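You operate a simulated robot arm through the tools that you are given. There is no shell and no other tool.

Carry out the task below with a simulated robot arm. There is one attempt and no reset: what you move stays moved.

JOB
Swap the grey valve block for the white one, arrow to the drain.
Fine: red valve shut before the clips lift; grey block on the bench beside the strap bar; clips down before the valve reopens.
Where things are to end (x, y in the base frame): grey valve block within 100 mm of [620, 250].

Only the result counts: the job must be done as asked and must still hold three seconds after the hand-in. Knocking over, shifting, dropping, spilling or breaking anything else fails it.

ROBOT AND FRAMES
A 7-joint arm with a two-finger parallel gripper, fixed in place. Base frame: the origin is at the foot of the arm, x ahead of it, y to its left, z up; the work surface is at about z = 850. Readings come in mm, degrees, newtons and seconds.
Its first joint turns from -166.0 to 166.0 degrees. Payload 4.4 kg.
The tool frame sits at the grasp point between the pads (the TCP): z along the fingers, y along the line on which they close. The tips reach 23 mm beyond it. Largest opening 94 mm; finger width 38, thickness 10; the body of the gripper, 54 by 96 mm, starts 39 mm behind the TCP.
Orientation is that of the tool frame in the base frame, as [roll, pitch, yaw] about the fixed x, y, z axes, in that order (R = Rz(yaw) Ry(pitch) Rx(roll)). With the fingers straight down and closing along the base's y, the tool's x points along the base's -x, its y along +y and its z along -z.

CONTROLS
- The arm moves only by the tool play_rows. Its argument "plan" is a list of rows, each a list of 3 entries, a list of its own where there are three numbers: the finger opening in mm, from 0 to 94, then the shift along the tool's x, y, z in mm, then the turn, a rotation vector about the tool's x, y, z in degrees. In form: [[claw, [dx, dy, dz], [rx, ry, rz]], ...]. A call has 1 to 20 rows; each row is the pose to reach, as a shift and turn from the pose commanded when the call began, along the tool's axes at that moment. Each row takes 0.2 s and may step no farther than 50 mm and 8.6 degrees from the row before; otherwise, or with a gripper value out of range, the whole call is refused. A pose out of reach is approached as far as the arm can. The call stops where the force on the tool passes 60 N (or 10 N more than at its start, if that is more) or the arm is blocked; 0.2 s more then pass. The fingers move at their own pace (about 72 mm/s each) and stop on an object; they squeeze with about 27 N. The grip force told is the motor's: it shows also when the fingers shut on nothing. Time passes only in rows, and 0.2 s behind the last, so rows that repeat a pose let the fingers close. The reply holds the time, the measured pose of the TCP, the force on the tool along the base axes, the opening and the grip force, in the units named above and with some noise, with the torque about the TCP (base axes, N m) and any sound that the robot's microphone picked up.
- Cameras (640 x 400 px; columns grow to the right, rows downward): "scene" is fixed at [399.2, 502, 1622.5]; the picture's right is [-0.01, -1.00, 0.00], its down [-0.88, 0.01, -0.48] and it looks along [0.48, -0.00, -0.88] (base axes); focal length 214 px, centre (320, 200). "wrist" rides on the gripper at [86, 16, -74] in the tool frame; the picture's right is [-0.18, 0.98, 0.00], its down [-0.58, -0.11, -0.81] and it looks along [-0.79, -0.15, 0.59] (tool axes); focal length 243 px, centre (320, 200). There is no depth. A picture from a camera that has moved, and an enlarged one, comes with that camera's place and axes in the base frame and with its lens.
- snapshot(camera): a new picture of that camera. The clock stands still meanwhile.
- enlarge(camera, box): a new picture of the part [left, top, right, bottom] of that camera's present view, enlarged. The clock stands still meanwhile.
- close_job(): hands the job in; it is judged then, once.

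Nothing tells you positions but the pictures and the camera data. Unless the task says otherwise, let go and move clear before handing in.

The tools are called after ">>>" as name(argument=value, ...) on one line, values as JSON. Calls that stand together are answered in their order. play_rows: Moves the arm, as the interface text tells. Its arguments: {"type":"object","properties":{"plan":{"type":"array"}},"required":["plan"]} The other tools are called the same way: snapshot (camera) takes a picture; enlarge (camera, box) takes an enlarged picture of a part of a camera's view; close_job () hands the job in.

At the start:

```text
time_s: 0.0
tcp_pos: [732.2, 23.3, 1201.1]
tool_rot: [180.0, 0.0, 180.0]
ft_force: [0.7, 0.7, 0.3]
moment: [-0.01, 0.03, 0.01]
gripper_width: 93.9
grasp_force: 0.1
```

scene: 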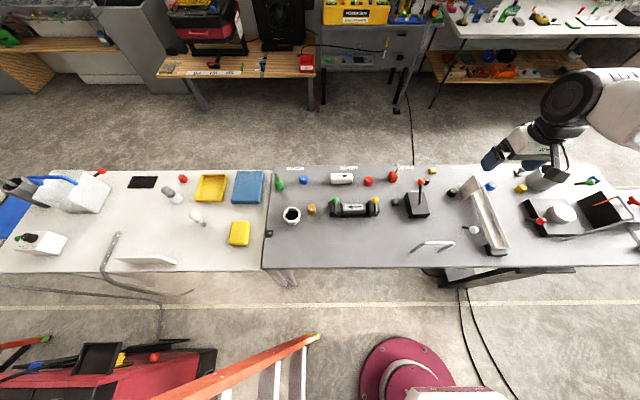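
wrist: 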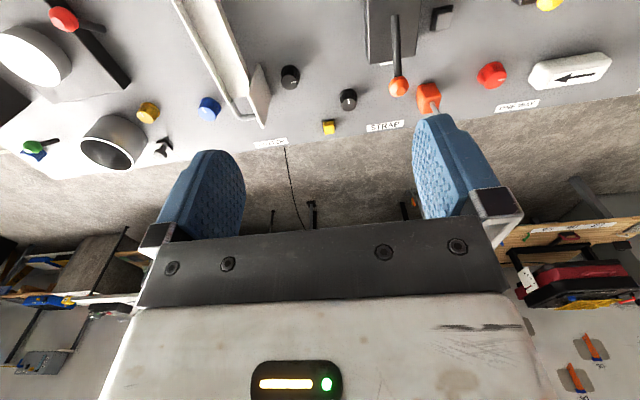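

I see a bench with a long clutter of items; a valve block assembly seems to sit near the middle of the bench with a white block behind it. I'll zoom in on the scene before moving.

>>> enlarge(camera="scene", box=[260, 150, 460, 275])

>>> enlarge(camera="scene", box=[320, 155, 440, 230])

>>> enlarge(camera="scene", box=[440, 150, 640, 275])

>>> enlarge(camera="wrist", box=[320, 0, 640, 200])

>>> enlarge(camera="scene", box=[260, 155, 350, 230])

```text
3.20 times, centred on (360, 212) of scene
camera zoom: at [399.2, 502.0, 1622.5], right [-0.01, -1.0, 0.0], down [-0.88, 0.01, -0.48], along [0.48, 0.0, -0.88], focal length 686 px, centre (192, 160)
```

zoom: 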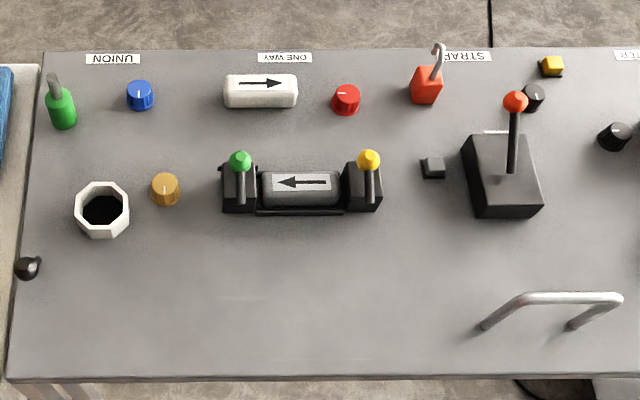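

```text
5.33 times, centred on (380, 192) of scene
camera zoom: at [399.2, 502.0, 1622.5], right [-0.01, -1.0, 0.0], down [-0.88, 0.01, -0.48], along [0.48, 0.0, -0.88], focal length 1144 px, centre (0, 240)
```

zoom: 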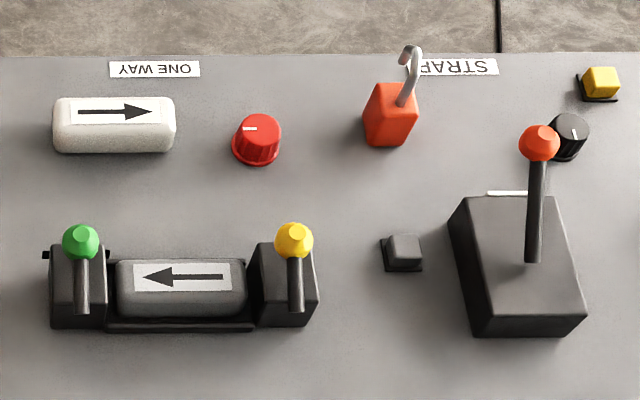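

```text
3.20 times, centred on (540, 212) of scene
camera zoom: at [399.2, 502.0, 1622.5], right [-0.01, -1.0, 0.0], down [-0.88, 0.01, -0.48], along [0.48, 0.0, -0.88], focal length 686 px, centre (-384, 160)
```

zoom: 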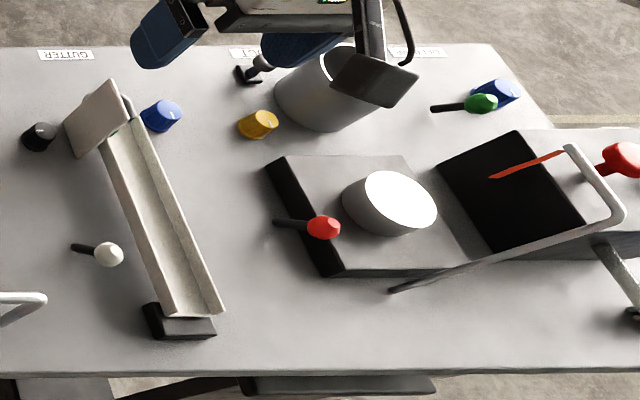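

```text
2.00 times, centred on (480, 100) of wrist
camera zoom: at [646.5, 41.2, 1276.0], right [0.18, 0.98, 0.0], down [0.58, -0.11, 0.81], along [0.79, -0.15, -0.59], focal length 485 px, centre (0, 400)
```

zoom: 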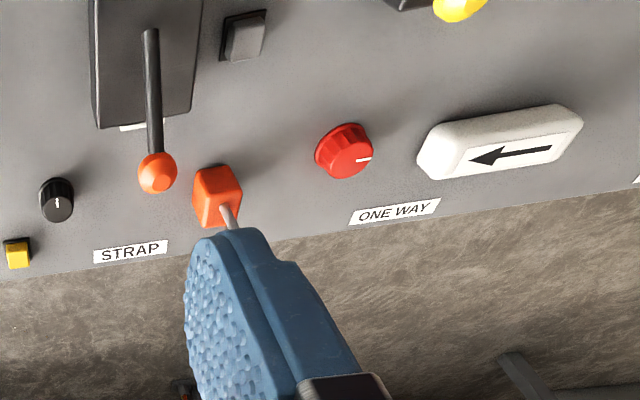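

```text
5.33 times, centred on (305, 192) of scene
camera zoom: at [399.2, 502.0, 1622.5], right [-0.01, -1.0, 0.0], down [-0.88, 0.01, -0.48], along [0.48, 0.0, -0.88], focal length 1144 px, centre (400, 240)
```

zoom: 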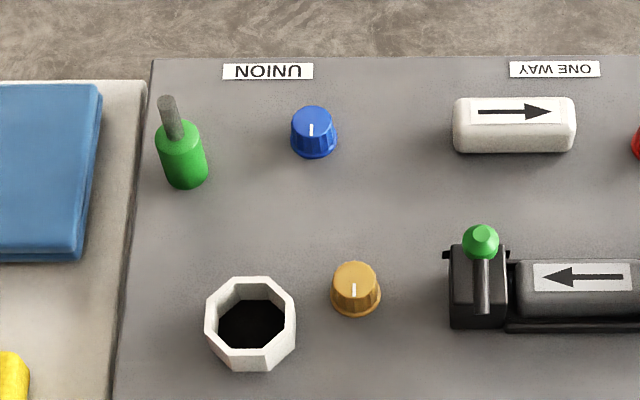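

The ONE WAY station holds the grey block in a cradle (around x 760, y 372) between a green clip and a yellow clip. The white block lies behind it near (898, 414) and the red knob near (897, 300). I'll move the wrist camera over there to find the drain and learn how the clips work.

>>> play_rows(plan=[[93, [8, 43, 12], [0, 0, 0]], [93, [16, 86, 25], [0, 0, 0]], [93, [24, 129, 37], [0, 0, 0]], [93, [32, 172, 50], [0, 0, 0]], [93, [40, 215, 62], [0, 0, 0]], [93, [48, 258, 75], [0, 0, 0]], [93, [56, 301, 87], [0, 0, 0]], [93, [62, 347, 100], [0, 0, 0]], [93, [62, 347, 100], [0, 0, 0]]])

>>> snapshot(camera="wrist")

>>> snapshot(camera="scene")

```text
time_s: 2.0
tcp_pos: [669.7, 371.3, 1101.8]
tool_rot: [180.0, 0.0, 180.0]
ft_force: [0.4, 0.1, 0.3]
moment: [-0.01, 0.01, -0.02]
gripper_width: 93.1
grasp_force: 0.0
```

```text
taken
camera wrist: at [584.2, 389.2, 1175.9], right [0.18, 0.98, 0.0], down [0.58, -0.11, 0.81], along [0.79, -0.15, -0.59], focal length 243 px, centre (320, 200)
```

wrist: 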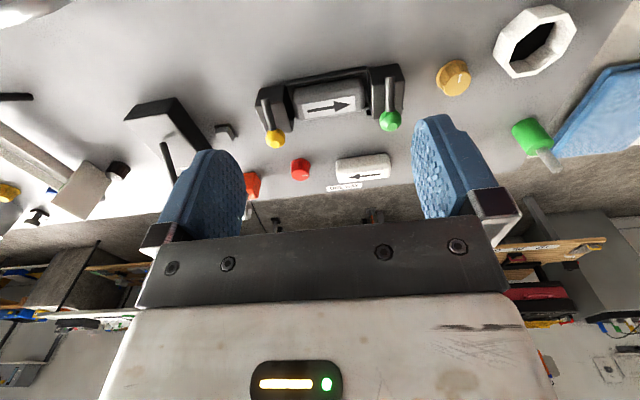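

```text
taken
```

scene: 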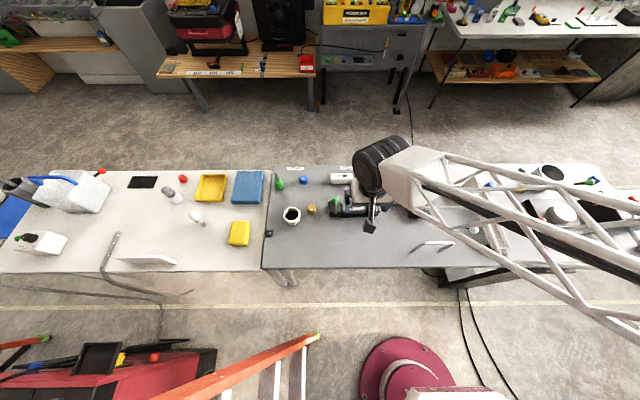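

>>> enlarge(camera="wrist", box=[230, 40, 430, 165])

>>> enlarge(camera="wrist", box=[240, 50, 340, 112])

>>> enlarge(camera="wrist", box=[400, 0, 600, 125])

>>> enlarge(camera="wrist", box=[220, 130, 420, 255])

```text
3.20 times, centred on (330, 102) of wrist
camera zoom: at [584.2, 389.2, 1175.9], right [0.18, 0.98, 0.0], down [0.58, -0.11, 0.81], along [0.79, -0.15, -0.59], focal length 776 px, centre (288, 512)
```

zoom: 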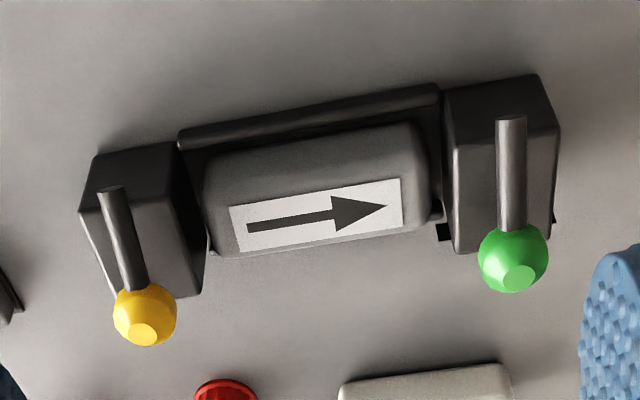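

```text
6.40 times, centred on (290, 81) of wrist
camera zoom: at [584.2, 389.2, 1175.9], right [0.18, 0.98, 0.0], down [0.58, -0.11, 0.81], along [0.79, -0.15, -0.59], focal length 1553 px, centre (512, 962)
```

zoom: 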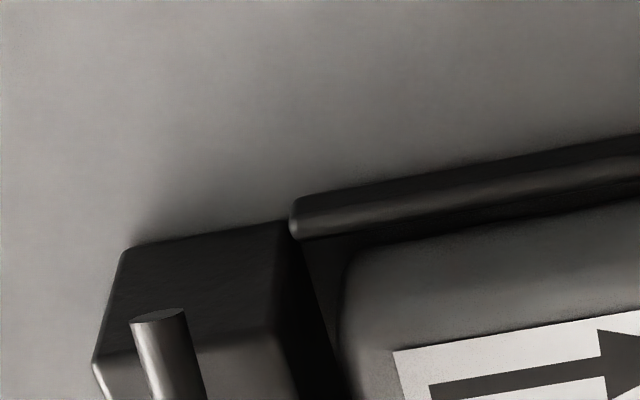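

```text
3.20 times, centred on (500, 62) of wrist
camera zoom: at [584.2, 389.2, 1175.9], right [0.18, 0.98, 0.0], down [0.58, -0.11, 0.81], along [0.79, -0.15, -0.59], focal length 776 px, centre (-256, 640)
```

zoom: 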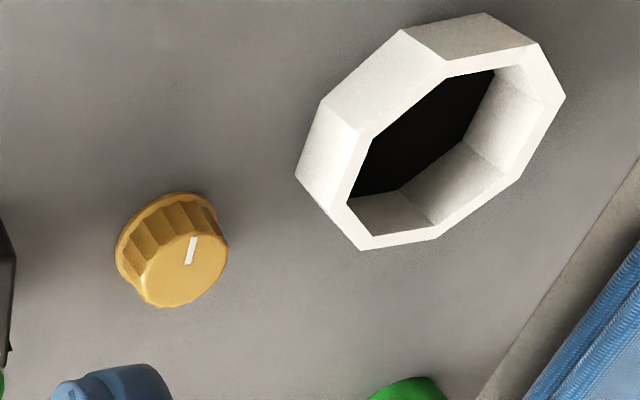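

```text
3.20 times, centred on (320, 192) of wrist
camera zoom: at [584.2, 389.2, 1175.9], right [0.18, 0.98, 0.0], down [0.58, -0.11, 0.81], along [0.79, -0.15, -0.59], focal length 776 px, centre (320, 224)
```

zoom: 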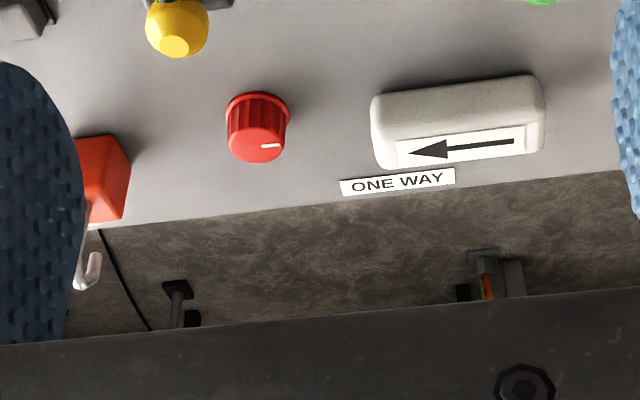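

The levers appear to lie nearly flat, pointing away from the robot with their balls at about x 778, z 923. I'll zoom in on each one to find its pivot before touching anything.

>>> enlarge(camera="wrist", box=[360, 55, 424, 95])

>>> enlarge(camera="wrist", box=[360, 90, 424, 140])

>>> enlarge(camera="wrist", box=[248, 80, 312, 160])

>>> play_rows(plan=[[93, [0, 0, 0], [0, 0, 8]], [93, [-10, 40, 10], [0, 0, 16]], [93, [-20, 80, 20], [0, 0, 24]], [93, [-30, 120, 30], [0, 0, 32]], [93, [-40, 150, 40], [0, 0, 40]], [93, [-50, 160, 45], [0, 0, 48]], [93, [-60, 170, 50], [0, 0, 56]], [93, [-70, 180, 55], [0, 0, 64]], [93, [-80, 190, 60], [0, 0, 72]], [93, [-90, 200, 60], [0, 0, 80]], [93, [-95, 200, 60], [0, 0, 80]]])

>>> snapshot(camera="wrist")

```text
10.00 times, centred on (392, 75) of wrist
camera zoom: at [584.2, 389.2, 1175.9], right [0.18, 0.98, 0.0], down [0.58, -0.11, 0.81], along [0.79, -0.15, -0.59], focal length 2426 px, centre (-400, 1450)
```

zoom: 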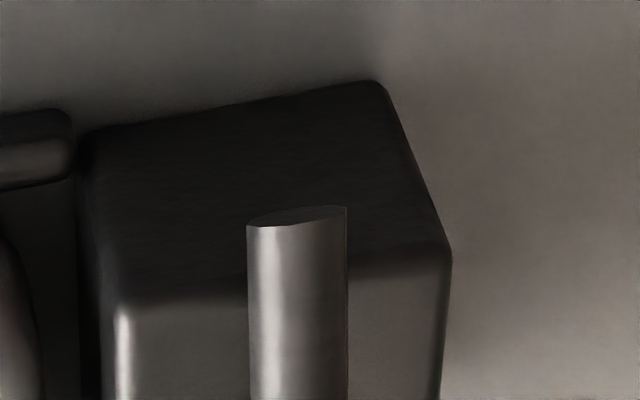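

```text
8.00 times, centred on (392, 115) of wrist
camera zoom: at [584.2, 389.2, 1175.9], right [0.18, 0.98, 0.0], down [0.58, -0.11, 0.81], along [0.79, -0.15, -0.59], focal length 1941 px, centre (-256, 880)
```

zoom: 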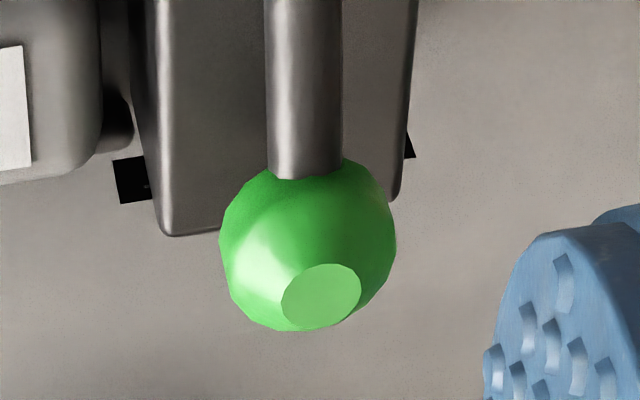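

```text
5.00 times, centred on (280, 120) of wrist
camera zoom: at [584.2, 389.2, 1175.9], right [0.18, 0.98, 0.0], down [0.58, -0.11, 0.81], along [0.79, -0.15, -0.59], focal length 1213 px, centre (520, 600)
```

zoom: 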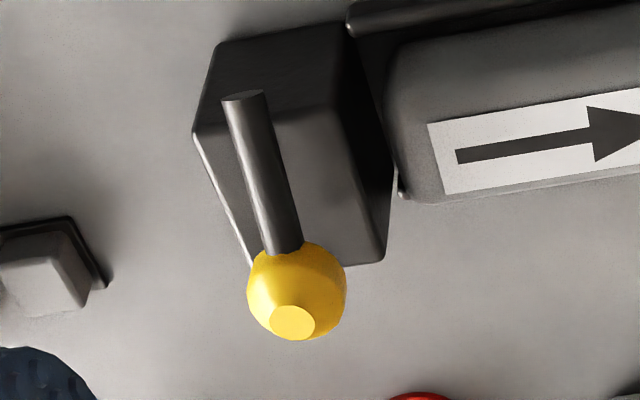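

```text
time_s: 4.4
tcp_pos: [765.5, 571.5, 1042.1]
tool_rot: [-180.0, -0.1, 100.0]
ft_force: [0.3, -0.8, -0.7]
moment: [0.02, 0.01, 0.03]
gripper_width: 93.2
grasp_force: 0.0
```

```text
taken
camera wrist: at [767.4, 660.4, 1116.5], right [1.0, -0.01, 0.0], down [-0.01, -0.59, 0.81], along [-0.01, -0.81, -0.59], focal length 243 px, centre (320, 200)
```

wrist: 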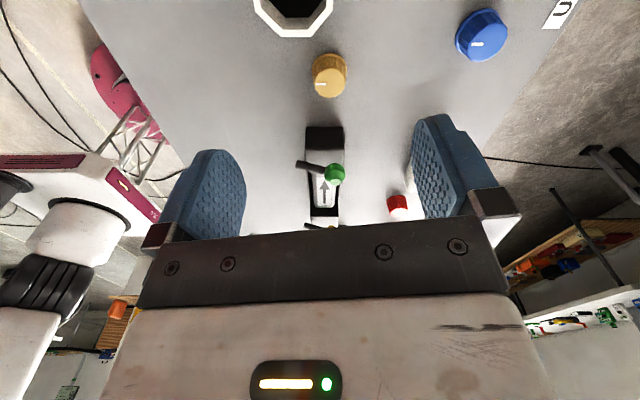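

From this side the levers clearly lie across the top of the posts. I'll zoom in on them.

>>> enlarge(camera="wrist", box=[270, 110, 420, 235])

>>> enlarge(camera="wrist", box=[285, 120, 365, 235])

>>> enlarge(camera="scene", box=[270, 160, 400, 240])

```text
3.20 times, centred on (345, 172) of wrist
camera zoom: at [767.4, 660.4, 1116.5], right [1.0, -0.01, 0.0], down [-0.01, -0.59, 0.81], along [-0.01, -0.81, -0.59], focal length 776 px, centre (240, 288)
```

zoom: 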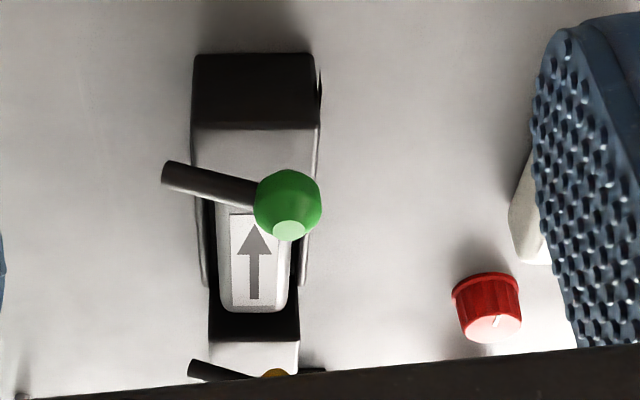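

```text
3.48 times, centred on (325, 178) of wrist
camera zoom: at [767.4, 660.4, 1116.5], right [1.0, -0.01, 0.0], down [-0.01, -0.59, 0.81], along [-0.01, -0.81, -0.59], focal length 844 px, centre (303, 278)
```

zoom: 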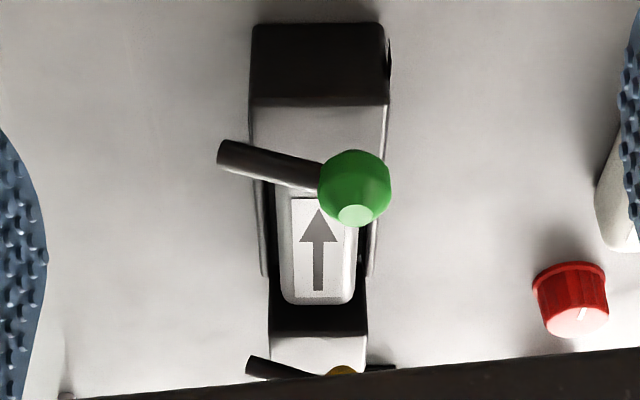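

```text
4.92 times, centred on (335, 200) of scene
camera zoom: at [399.2, 502.0, 1622.5], right [-0.01, -1.0, 0.0], down [-0.88, 0.01, -0.48], along [0.48, 0.0, -0.88], focal length 1056 px, centre (246, 200)
```

zoom: 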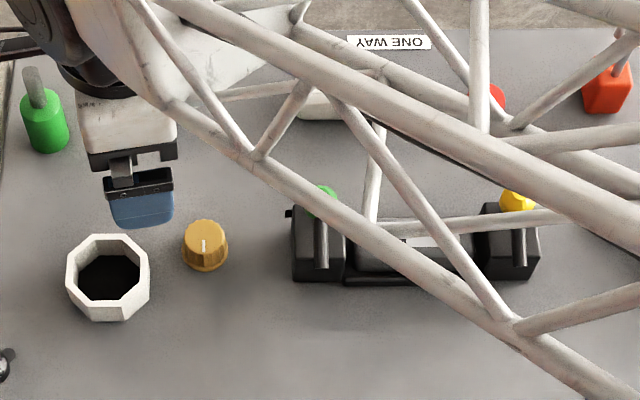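

The arrow on the grey block points to +y, the green-clip end. There is also a dark patch on the bench behind the green post that could mark the drain, so I'll look at it from the far side.

>>> play_rows(plan=[[93, [-11, 3, 0], [0, 0, 8]], [93, [-22, 6, 0], [0, 0, 16]], [93, [-33, 9, 0], [0, 0, 24]], [93, [-44, 12, 0], [0, 0, 32]], [93, [-55, 16, 0], [0, 0, 40]], [93, [-66, 19, 0], [0, 0, 48]], [93, [-76, 22, 0], [0, 0, 55]], [93, [-76, 22, 0], [0, 0, 55]]])

>>> snapshot(camera="wrist")

>>> enlarge(camera="wrist", box=[240, 0, 420, 115])

>>> enlarge(camera="wrist", box=[260, 100, 420, 215])

```text
time_s: 6.2
tcp_pos: [800.3, 500.2, 1043.3]
tool_rot: [180.0, 0.0, 45.0]
ft_force: [0.2, 0.4, -0.1]
moment: [0.02, 0.01, 0.0]
gripper_width: 92.9
grasp_force: 0.0
```

```text
taken
camera wrist: at [873.2, 550.4, 1116.5], right [0.56, -0.83, 0.0], down [-0.49, -0.33, 0.81], along [-0.67, -0.45, -0.59], focal length 243 px, centre (320, 200)
```

wrist: 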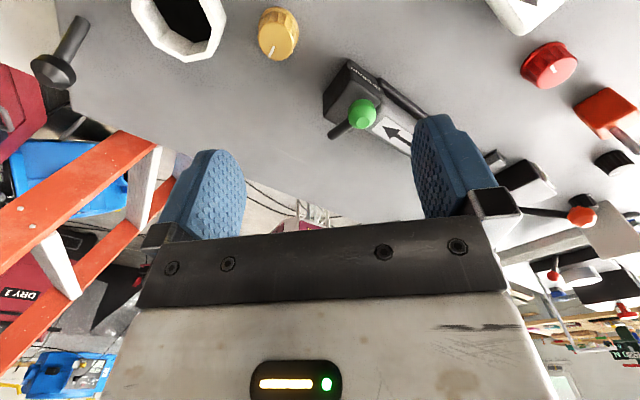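

```text
3.48 times, centred on (330, 58) of wrist
camera zoom: at [873.2, 550.4, 1116.5], right [0.56, -0.83, 0.0], down [-0.49, -0.33, 0.81], along [-0.67, -0.45, -0.59], focal length 844 px, centre (285, 696)
```

zoom: 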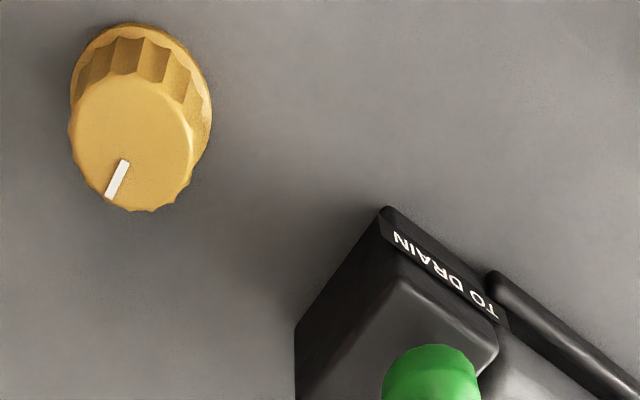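

```text
3.48 times, centred on (340, 158) of wrist
camera zoom: at [873.2, 550.4, 1116.5], right [0.56, -0.83, 0.0], down [-0.49, -0.33, 0.81], along [-0.67, -0.45, -0.59], focal length 844 px, centre (250, 348)
```

zoom: 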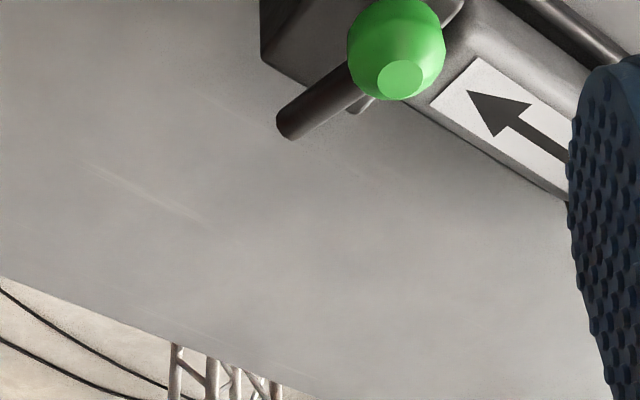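

The sign on the green post reads "TO DRAIN", so the arrow must point to +y and the white block needs a 180° turn. Next I'll look at the red valve knob for markings.

>>> enlarge(camera="wrist", box=[500, 20, 620, 120])

>>> enlarge(camera="wrist", box=[440, 0, 640, 125])

>>> enlarge(camera="scene", box=[335, 160, 395, 200])

```text
4.00 times, centred on (560, 70) of wrist
camera zoom: at [873.2, 550.4, 1116.5], right [0.56, -0.83, 0.0], down [-0.49, -0.33, 0.81], along [-0.67, -0.45, -0.59], focal length 970 px, centre (-640, 720)
```

zoom: 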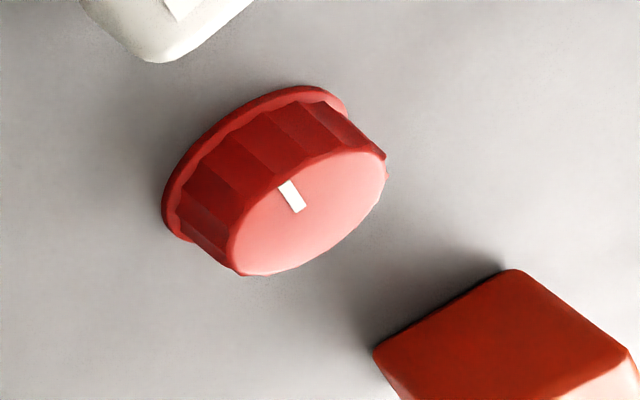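

```text
3.20 times, centred on (540, 62) of wrist
camera zoom: at [873.2, 550.4, 1116.5], right [0.56, -0.83, 0.0], down [-0.49, -0.33, 0.81], along [-0.67, -0.45, -0.59], focal length 776 px, centre (-384, 640)
```

zoom: 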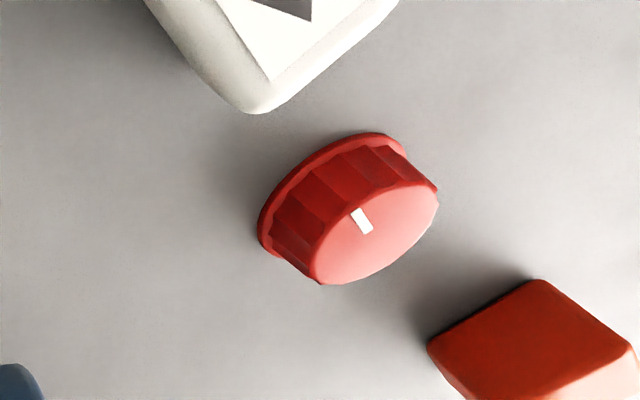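

```text
10.00 times, centred on (365, 180) of scene
camera zoom: at [399.2, 502.0, 1622.5], right [-0.01, -1.0, 0.0], down [-0.88, 0.01, -0.48], along [0.48, 0.0, -0.88], focal length 2145 px, centre (-130, 400)
```

zoom: 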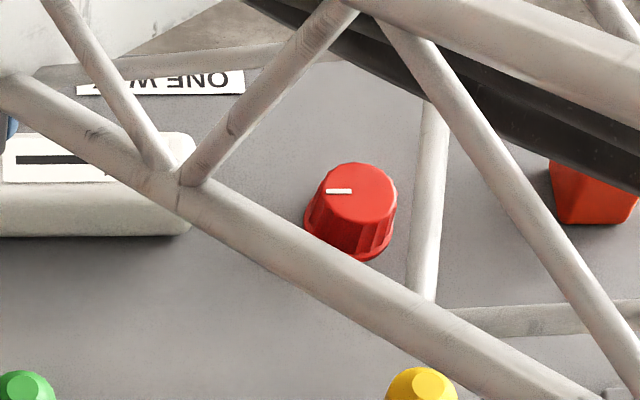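

The red knob's top centre is about (905, 292, 875), and its mark points to +y. I'll go above it with the fingers closing along y and recheck its position.

>>> play_rows(plan=[[93, [-5, 14, 3], [0, 0, -8.4]], [93, [-9, 28, 5], [0, 0, -16.8]], [93, [-14, 42, 8], [0, 0, -25.2]], [93, [-18, 55, 11], [0, 0, -33.6]], [93, [-23, 69, 13], [0, 0, -42]], [93, [-27, 83, 16], [0, 0, -50.4]], [93, [-32, 97, 19], [0, 0, -58.8]], [93, [-36, 111, 22], [0, 0, -67.2]], [93, [-41, 125, 24], [0, 0, -75.6]], [93, [-46, 138, 27], [0, 0, -84]], [93, [-50, 152, 30], [0, 0, -92.4]], [93, [-55, 166, 32], [0, 0, -100.8]], [93, [-59, 180, 35], [0, 0, -109.2]], [93, [-64, 194, 38], [0, 0, -117.6]], [93, [-68, 207, 40], [0, 0, -126]], [93, [-73, 221, 43], [0, 0, -134.4]], [93, [-73, 221, 43], [0, 0, -135]]])

>>> snapshot(camera="wrist")

>>> snapshot(camera="scene")

```text
time_s: 9.8
tcp_pos: [904.8, 290.9, 998.1]
tool_rot: [-180.0, 0.0, -179.9]
ft_force: [-0.3, 0.0, 0.2]
moment: [-0.04, 0.0, 0.03]
gripper_width: 92.8
grasp_force: 0.0
```

```text
taken
camera wrist: at [819.4, 308.9, 1073.2], right [0.18, 0.98, 0.0], down [0.58, -0.11, 0.81], along [0.79, -0.15, -0.59], focal length 243 px, centre (320, 200)
```

wrist: 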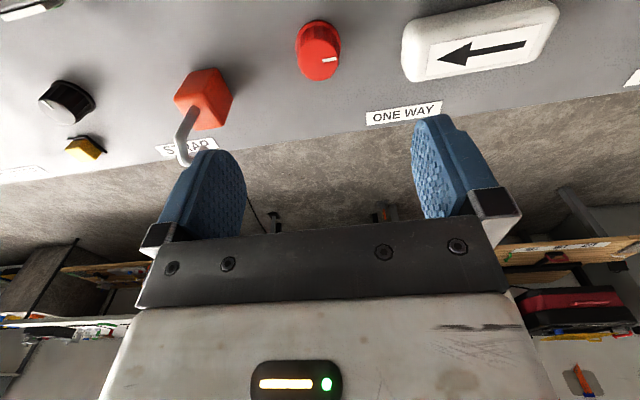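

```text
taken
```

scene: 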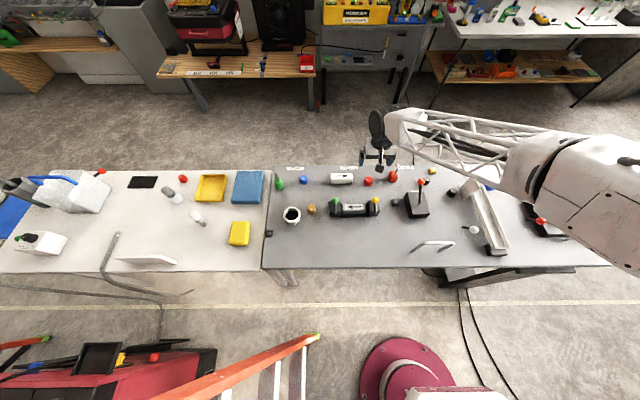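

>>> enlarge(camera="wrist", box=[270, 0, 430, 100])

>>> enlarge(camera="wrist", box=[380, 0, 580, 125])

>>> enlarge(camera="scene", box=[320, 160, 400, 225])

```text
4.00 times, centred on (350, 50) of wrist
camera zoom: at [819.4, 308.9, 1073.2], right [0.18, 0.98, 0.0], down [0.58, -0.11, 0.81], along [0.79, -0.15, -0.59], focal length 970 px, centre (200, 800)
```

zoom: 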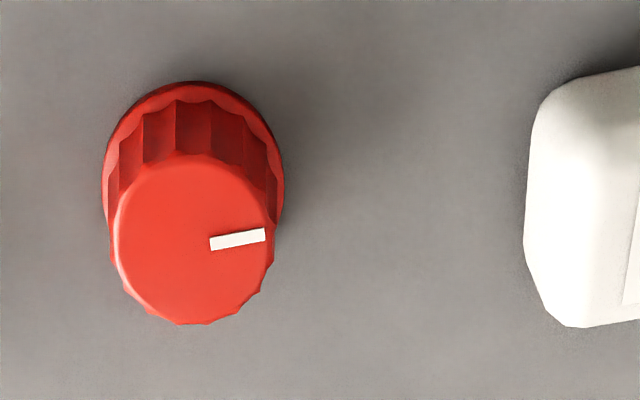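

```text
3.20 times, centred on (480, 62) of wrist
camera zoom: at [819.4, 308.9, 1073.2], right [0.18, 0.98, 0.0], down [0.58, -0.11, 0.81], along [0.79, -0.15, -0.59], focal length 776 px, centre (-192, 640)
```

zoom: 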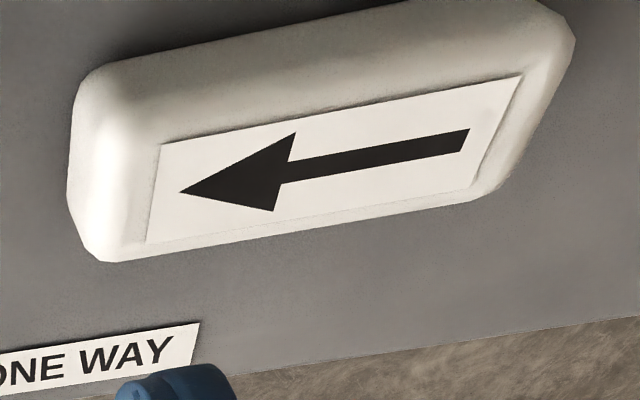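

```text
6.15 times, centred on (360, 192) of scene
camera zoom: at [399.2, 502.0, 1622.5], right [-0.01, -1.0, 0.0], down [-0.88, 0.01, -0.48], along [0.48, 0.0, -0.88], focal length 1320 px, centre (74, 246)
```

zoom: 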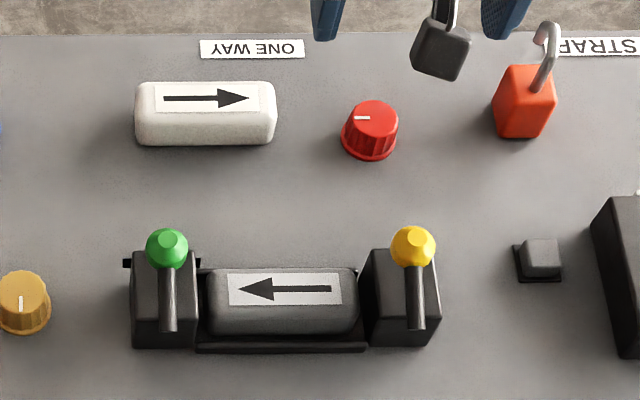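

The knob's position is confirmed at (905, 292), about 32 mm across and 25 mm tall. I'll lower the open fingers around it and close.

>>> play_rows(plan=[[60, [0, 1, 30], [0, 0, 0]], [60, [0, 1, 60], [0, 0, 0]], [60, [0, 1, 85], [0, 0, 0]], [60, [0, 1, 105], [0, 0, 0]], [60, [0, 1, 119], [0, 0, 0]], [60, [0, 1, 119], [0, 0, 0]]])

>>> enlarge(camera="scene", box=[320, 150, 440, 225])

>>> snapshot(camera="wrist")

```text
time_s: 11.2
tcp_pos: [903.8, 293.8, 878.6]
tool_rot: [-180.0, -0.1, -179.9]
ft_force: [-0.1, 0.2, 0.1]
moment: [0.02, 0.02, 0.01]
gripper_width: 60.1
grasp_force: 0.1
```

```text
5.33 times, centred on (380, 188) of scene
camera zoom: at [399.2, 502.0, 1622.5], right [-0.01, -1.0, 0.0], down [-0.88, 0.01, -0.48], along [0.48, 0.0, -0.88], focal length 1144 px, centre (0, 267)
```

zoom: 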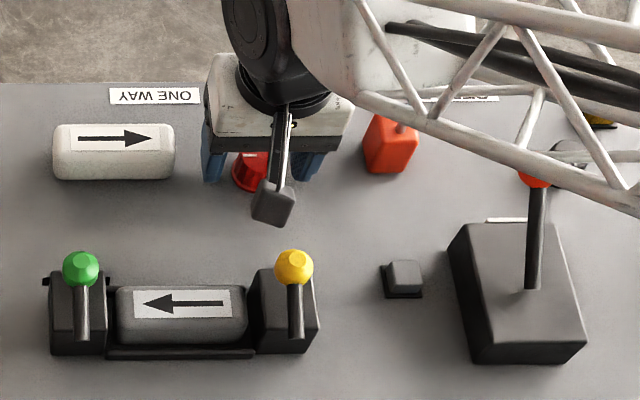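

```text
taken
camera wrist: at [819.1, 310.5, 954.0], right [0.18, 0.98, 0.0], down [0.58, -0.11, 0.81], along [0.79, -0.15, -0.59], focal length 243 px, centre (320, 200)
```

wrist: 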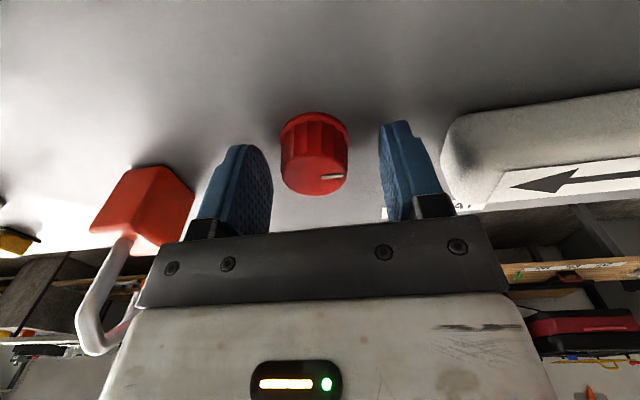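

The fingers straddle the knob centrally. I'll close on it now.

>>> play_rows(plan=[[20, [0, 0, 0], [0, 0, 0]], [20, [0, 0, 0], [0, 0, 0]], [20, [0, 0, 0], [0, 0, 0]]])

```text
time_s: 12.2
tcp_pos: [905.4, 290.7, 879.4]
tool_rot: [-179.8, 0.0, 179.9]
ft_force: [2.1, -12.8, 3.0]
moment: [0.02, -0.08, 0.01]
gripper_width: 34.0
grasp_force: 44.9
stopped in row 3: the force on the tool passed its limit at 62 N (the readings are from after the stop); the commanded pose is now the measured one
```

The knob is gripped at 34 mm. I'll turn it clockwise in small steps and watch the torque and listen for any sound.

>>> play_rows(plan=[[20, [0, 0, 0], [0, 0, 5]], [20, [0, 0, 0], [0, 0, 10]], [20, [0, 0, 0], [0, 0, 15]], [20, [0, 0, 0], [0, 0, 20]]])

>>> enlarge(camera="wrist", box=[240, 80, 400, 230])

```text
time_s: 13.2
tcp_pos: [906.5, 290.9, 878.4]
tool_rot: [-179.9, 0.0, 159.8]
ft_force: [3.3, -26.3, 1.2]
moment: [-0.07, -0.04, 1.08]
gripper_width: 33.3
grasp_force: 44.9
```

```text
2.67 times, centred on (320, 155) of wrist
camera zoom: at [830.6, 336.4, 953.6], right [0.51, 0.86, 0.0], down [0.51, -0.3, 0.81], along [0.69, -0.41, -0.59], focal length 647 px, centre (320, 320)
```

zoom: 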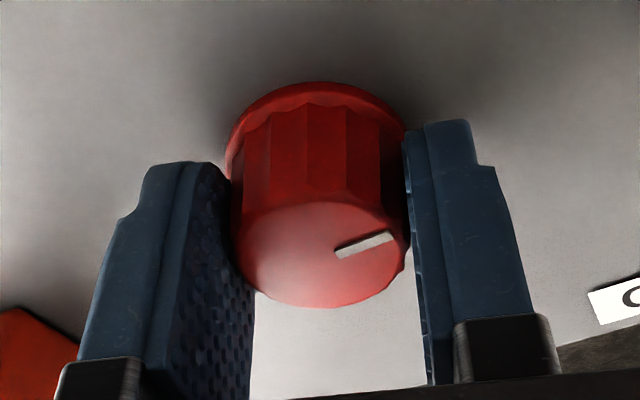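

>>> enlarge(camera="wrist", box=[300, 120, 350, 165])

>>> enlarge(camera="scene", box=[350, 165, 390, 190])

```text
8.89 times, centred on (325, 142) of wrist
camera zoom: at [830.6, 336.4, 953.6], right [0.51, 0.86, 0.0], down [0.51, -0.3, 0.81], along [0.69, -0.41, -0.59], focal length 2157 px, centre (276, 711)
```

zoom: 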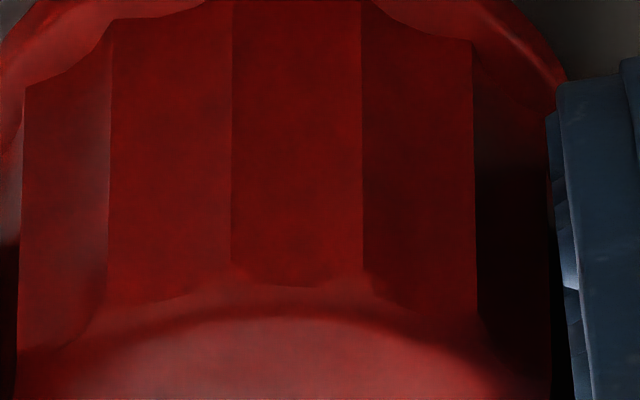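

```text
16.00 times, centred on (370, 178) of scene
camera zoom: at [399.2, 502.0, 1622.5], right [-0.01, -1.0, 0.0], down [-0.88, 0.01, -0.48], along [0.48, 0.0, -0.88], focal length 3432 px, centre (-480, 560)
```

zoom: 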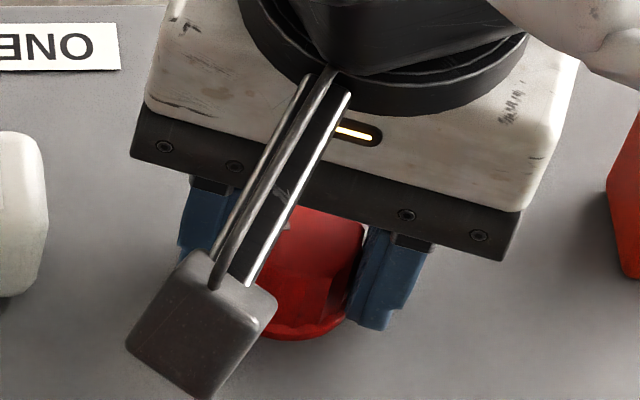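

>>> enlarge(camera="wrist", box=[317, 160, 357, 185])

```text
16.00 times, centred on (337, 172) of wrist
camera zoom: at [830.6, 336.4, 953.6], right [0.51, 0.86, 0.0], down [0.51, -0.3, 0.81], along [0.69, -0.41, -0.59], focal length 3882 px, centre (48, 640)
```

zoom: 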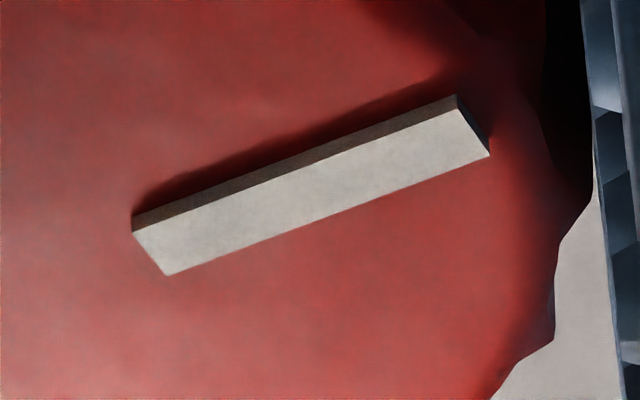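

The marker hasn't moved, so the fingers slipped about 20° and clockwise seems to be against the stop. I'll turn it counterclockwise instead, in small steps, and watch the marker.

>>> play_rows(plan=[[20, [0, 0, 0], [0, 0, -5]], [20, [0, 0, 0], [0, 0, -10]], [20, [0, 0, 0], [0, 0, -15]], [20, [0, 0, 0], [0, 0, -20]], [20, [0, 0, 0], [0, 0, -25]], [20, [0, 0, 0], [0, 0, -30]]])

>>> enlarge(camera="wrist", box=[260, 100, 380, 220])

```text
time_s: 14.6
tcp_pos: [904.9, 289.9, 879.7]
tool_rot: [-179.9, -0.2, -170.0]
ft_force: [-13.2, -37.2, -3.4]
moment: [-0.08, -0.54, -0.03]
gripper_width: 33.2
grasp_force: 44.7
```

```text
3.33 times, centred on (320, 160) of wrist
camera zoom: at [817.8, 292.4, 953.7], right [0.01, 1.0, 0.0], down [0.59, -0.01, 0.81], along [0.81, -0.01, -0.59], focal length 809 px, centre (320, 333)
```

zoom: 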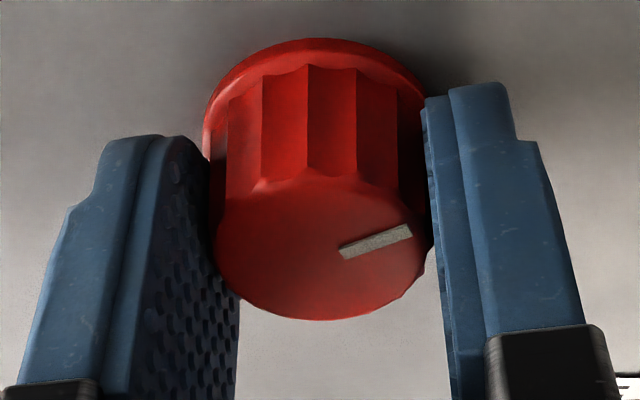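

Counterclockwise works, and the marker has moved about 25°. I'll keep turning that way, shifting slightly to relieve the side load.

>>> play_rows(plan=[[20, [0.5, -1, 0], [0, 0, -5]], [20, [0.7, -1.5, 0], [0, 0, -10]], [20, [0.7, -1.5, 0], [0, 0, -15]], [20, [0.7, -1.5, 0], [0, 0, -20]], [20, [0.7, -1.5, 0], [0, 0, -25]], [20, [0.7, -1.5, 0], [0, 0, -30]]])

>>> enlarge(camera="wrist", box=[260, 100, 380, 220])

```text
time_s: 16.0
tcp_pos: [906.0, 290.6, 879.2]
tool_rot: [-180.0, 0.0, -140.0]
ft_force: [10.5, 11.4, -20.2]
moment: [0.51, -0.07, 0.0]
gripper_width: 33.2
grasp_force: 44.9
```

```text
3.33 times, centred on (320, 160) of wrist
camera zoom: at [829.1, 248.1, 953.7], right [-0.49, 0.87, 0.0], down [0.52, 0.29, 0.81], along [0.7, 0.4, -0.59], focal length 809 px, centre (320, 333)
```

zoom: 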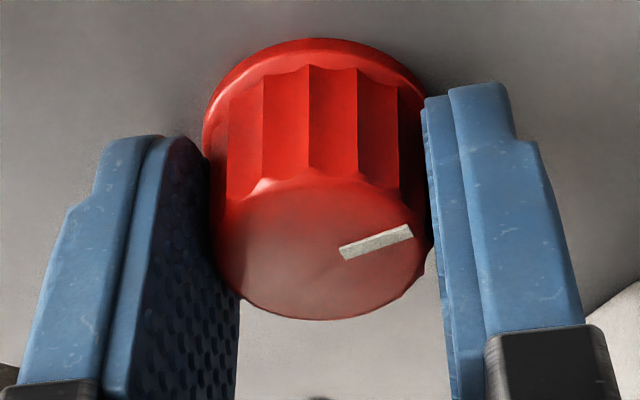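

The knob is turning with the gripper and is now at about 55°. I'll continue towards 90° and feel for the stop.

>>> play_rows(plan=[[20, [0, 0, 0], [0, 0, -5]], [20, [0, 0, 0], [0, 0, -10]], [20, [0, 0, 0], [0, 0, -15]], [20, [0, 0, 0], [0, 0, -20]], [20, [0, 0, 0], [0, 0, -25]], [20, [0, 0, 0], [0, 0, -30]]])

>>> enlarge(camera="wrist", box=[260, 100, 380, 220])

```text
time_s: 17.4
tcp_pos: [904.5, 290.1, 879.3]
tool_rot: [180.0, -0.1, -109.9]
ft_force: [-5.0, 20.4, -14.4]
moment: [0.0, 0.15, 0.0]
gripper_width: 33.2
grasp_force: 44.4
```

```text
3.33 times, centred on (320, 160) of wrist
camera zoom: at [860.9, 215.3, 953.8], right [-0.86, 0.51, 0.0], down [0.3, 0.51, 0.81], along [0.41, 0.69, -0.59], focal length 809 px, centre (320, 333)
```

zoom: 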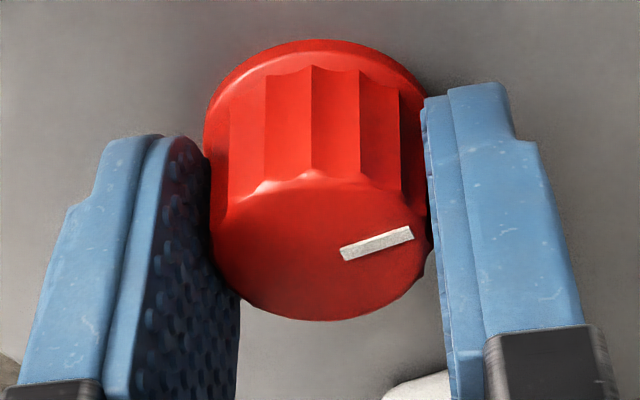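

>>> play_rows(plan=[[20, [0, 0, 0], [0, 0, -4]], [20, [0, 0, 0], [0, 0, -8]], [20, [0, 0, 0], [0, 0, -12]], [20, [0, 0, 0], [0, 0, -16]]])

>>> enlarge(camera="wrist", box=[260, 100, 380, 220])

```text
time_s: 18.4
tcp_pos: [906.5, 289.5, 880.4]
tool_rot: [-180.0, -0.1, -94.1]
ft_force: [-20.3, 9.6, -2.5]
moment: [-0.2, -0.17, -0.76]
gripper_width: 33.5
grasp_force: 44.6
```

```text
3.33 times, centred on (320, 160) of wrist
camera zoom: at [883.5, 205.4, 954.3], right [-0.97, 0.25, 0.0], down [0.15, 0.57, 0.81], along [0.2, 0.78, -0.59], focal length 809 px, centre (320, 333)
```

zoom: 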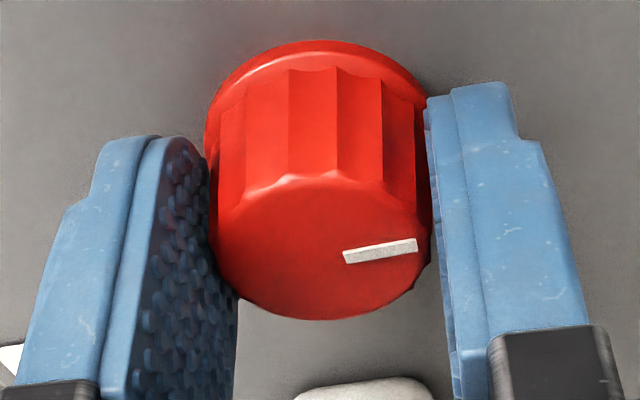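

The torque rose and the marker stopped pointing to −x, so the knob has turned 90° and is on its stop, which I take as shut. I'll release it and lift straight up.

>>> play_rows(plan=[[60, [0, 0, 0], [0, 0, 0]], [60, [0, 0, 0], [0, 0, 0]], [60, [0, 0, -10], [0, 0, 0]], [60, [0, 0, -45], [0, 0, 0]], [60, [0, 0, -90], [0, 0, 0]], [60, [0, 0, -120], [0, 0, 0]]])

>>> snapshot(camera="wrist")

>>> enlarge(camera="scene", box=[320, 150, 440, 225])

```text
time_s: 19.8
tcp_pos: [905.0, 288.5, 998.1]
tool_rot: [179.9, -0.1, -94.1]
ft_force: [-0.2, 0.1, -0.7]
moment: [-0.02, 0.01, 0.0]
gripper_width: 59.8
grasp_force: 0.0
```

```text
taken
camera wrist: at [884.1, 205.4, 1073.2], right [-0.97, 0.25, 0.0], down [0.15, 0.57, 0.81], along [0.2, 0.78, -0.59], focal length 243 px, centre (320, 200)
```

wrist: 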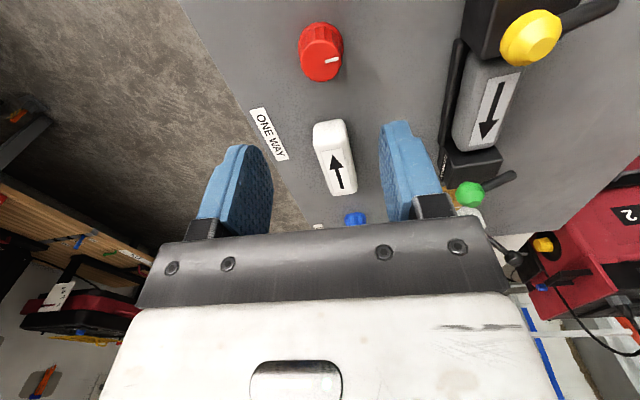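

```text
5.33 times, centred on (380, 188) of scene
camera zoom: at [399.2, 502.0, 1622.5], right [-0.01, -1.0, 0.0], down [-0.88, 0.01, -0.48], along [0.48, 0.0, -0.88], focal length 1144 px, centre (0, 267)
```

zoom: 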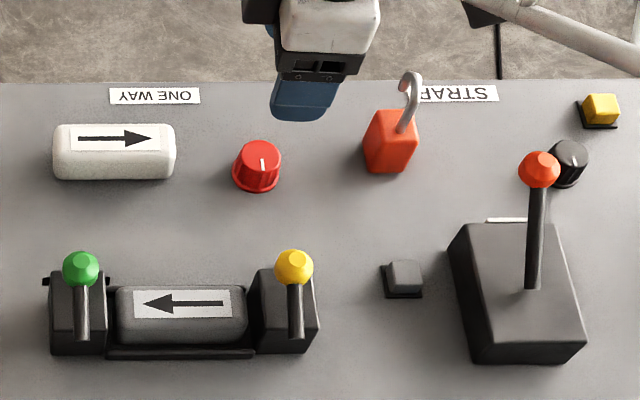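

The red knob's marker now points towards the robot, perpendicular to the flow, so the valve is shut. Next comes the yellow clip, whose ball is at about (782, 291, 917). I'll move above it and look closely at the lever.

>>> play_rows(plan=[[60, [1, 11, 0], [0, 0, 8]], [60, [1, 22, 0], [0, 0, 16]], [60, [2, 33, 0], [0, 0, 24]], [60, [2, 45, 0], [0, 0, 32]], [60, [3, 56, 0], [0, 0, 40]], [60, [3, 67, 0], [0, 0, 48]], [60, [4, 78, 0], [0, 0, 56]], [60, [4, 89, 0], [0, 0, 64]], [60, [5, 100, 0], [0, 0, 72]], [60, [5, 112, 0], [0, 0, 80]], [60, [6, 123, 0], [0, 0, 86]], [60, [6, 123, 0], [0, 0, 86]]])

>>> snapshot(camera="wrist")

>>> enlarge(camera="wrist", box=[240, 0, 400, 100])

```text
time_s: 22.4
tcp_pos: [781.5, 291.5, 1000.6]
tool_rot: [-180.0, 0.0, 179.9]
ft_force: [0.1, 1.1, -0.1]
moment: [0.0, 0.0, -0.03]
gripper_width: 60.3
grasp_force: 0.0
```

```text
taken
camera wrist: at [695.9, 310.0, 1074.3], right [0.19, 0.98, 0.0], down [0.58, -0.11, 0.81], along [0.79, -0.15, -0.59], focal length 243 px, centre (320, 200)
```

wrist: 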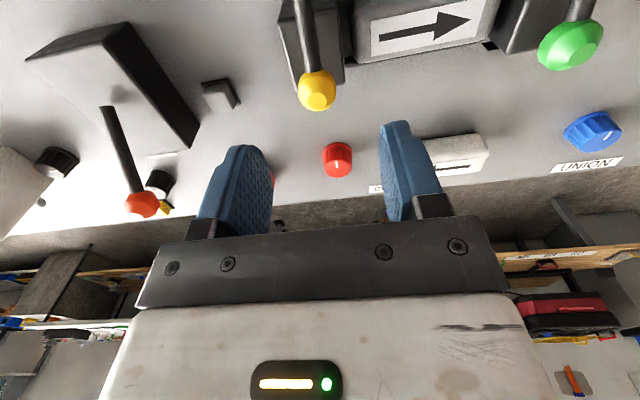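

```text
4.00 times, centred on (320, 50) of wrist
camera zoom: at [695.9, 310.0, 1074.3], right [0.19, 0.98, 0.0], down [0.58, -0.11, 0.81], along [0.79, -0.15, -0.59], focal length 970 px, centre (320, 800)
```

zoom: 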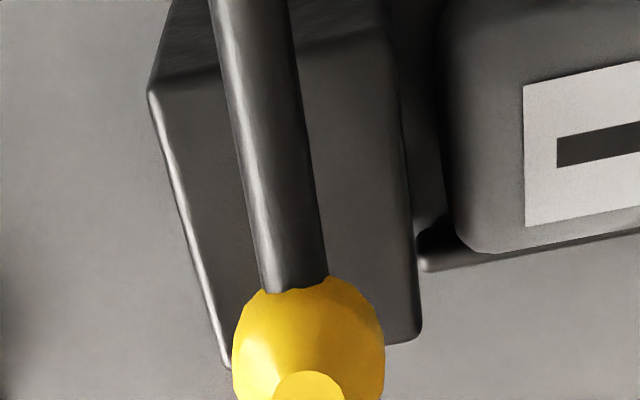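

The yellow ball (about 25 mm across) is directly below me at roughly (781, 292, 917). I'll lower the fingers to either side of it, staying above the post top, and grip it.

>>> play_rows(plan=[[50, [0, 0, 25], [0, 0, 0]], [50, [0, 0, 50], [0, 0, 0]], [50, [0, 0, 66], [0, 0, 0]], [50, [0, 0, 76], [0, 0, 0]], [50, [0, 0, 76], [0, 0, 0]]])

>>> snapshot(camera="wrist")

>>> enlarge(camera="scene", box=[320, 165, 440, 240])

```text
time_s: 23.6
tcp_pos: [780.7, 291.5, 923.8]
tool_rot: [-179.9, 0.1, 180.0]
ft_force: [0.9, -0.6, -0.3]
moment: [-0.02, -0.02, 0.0]
gripper_width: 49.8
grasp_force: 0.0
```

```text
taken
camera wrist: at [695.6, 309.5, 998.1], right [0.19, 0.98, 0.0], down [0.58, -0.11, 0.81], along [0.79, -0.15, -0.59], focal length 243 px, centre (320, 200)
```

wrist: 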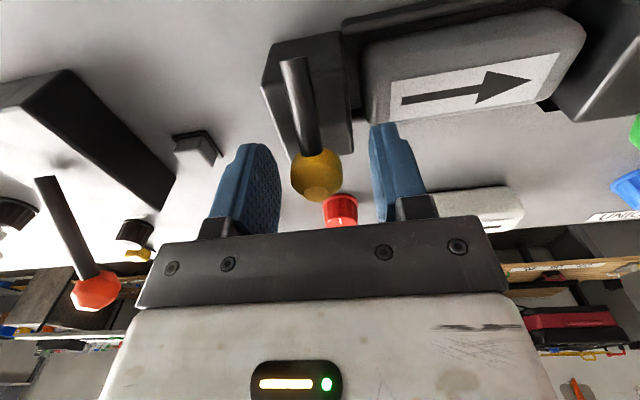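

```text
5.33 times, centred on (380, 202) of scene
camera zoom: at [399.2, 502.0, 1622.5], right [-0.01, -1.0, 0.0], down [-0.88, 0.01, -0.48], along [0.48, 0.0, -0.88], focal length 1144 px, centre (0, 187)
```

zoom: 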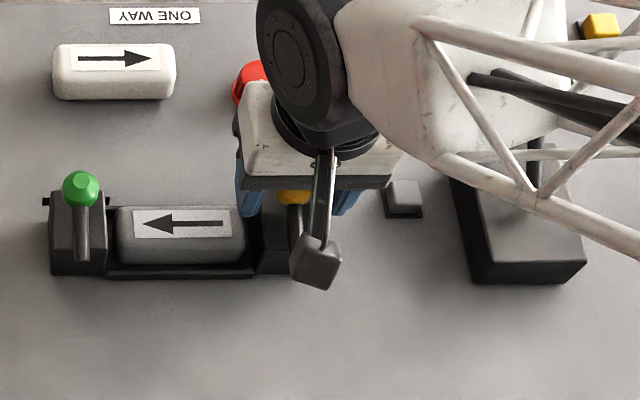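

>>> enlarge(camera="wrist", box=[250, 20, 378, 100])

>>> enlarge(camera="wrist", box=[330, 0, 570, 150])

```text
5.00 times, centred on (314, 60) of wrist
camera zoom: at [695.6, 309.5, 998.1], right [0.19, 0.98, 0.0], down [0.58, -0.11, 0.81], along [0.79, -0.15, -0.59], focal length 1213 px, centre (350, 900)
```

zoom: 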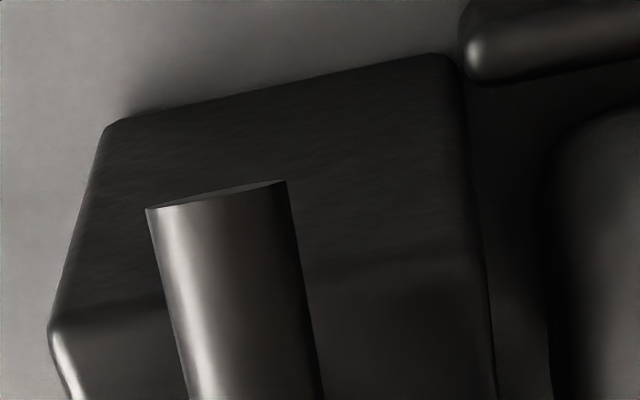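

```text
2.67 times, centred on (450, 75) of wrist
camera zoom: at [695.6, 309.5, 998.1], right [0.19, 0.98, 0.0], down [0.58, -0.11, 0.81], along [0.79, -0.15, -0.59], focal length 647 px, centre (-27, 533)
```

zoom: 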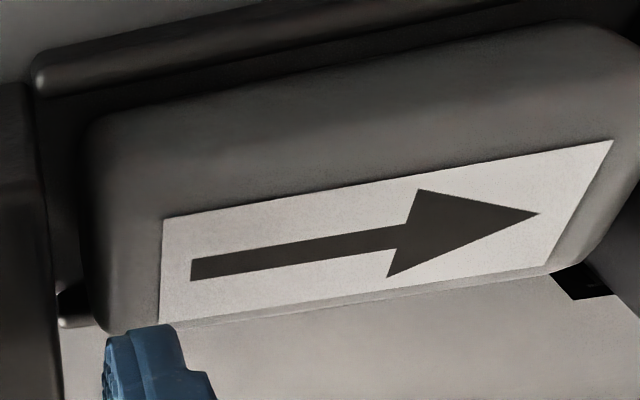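

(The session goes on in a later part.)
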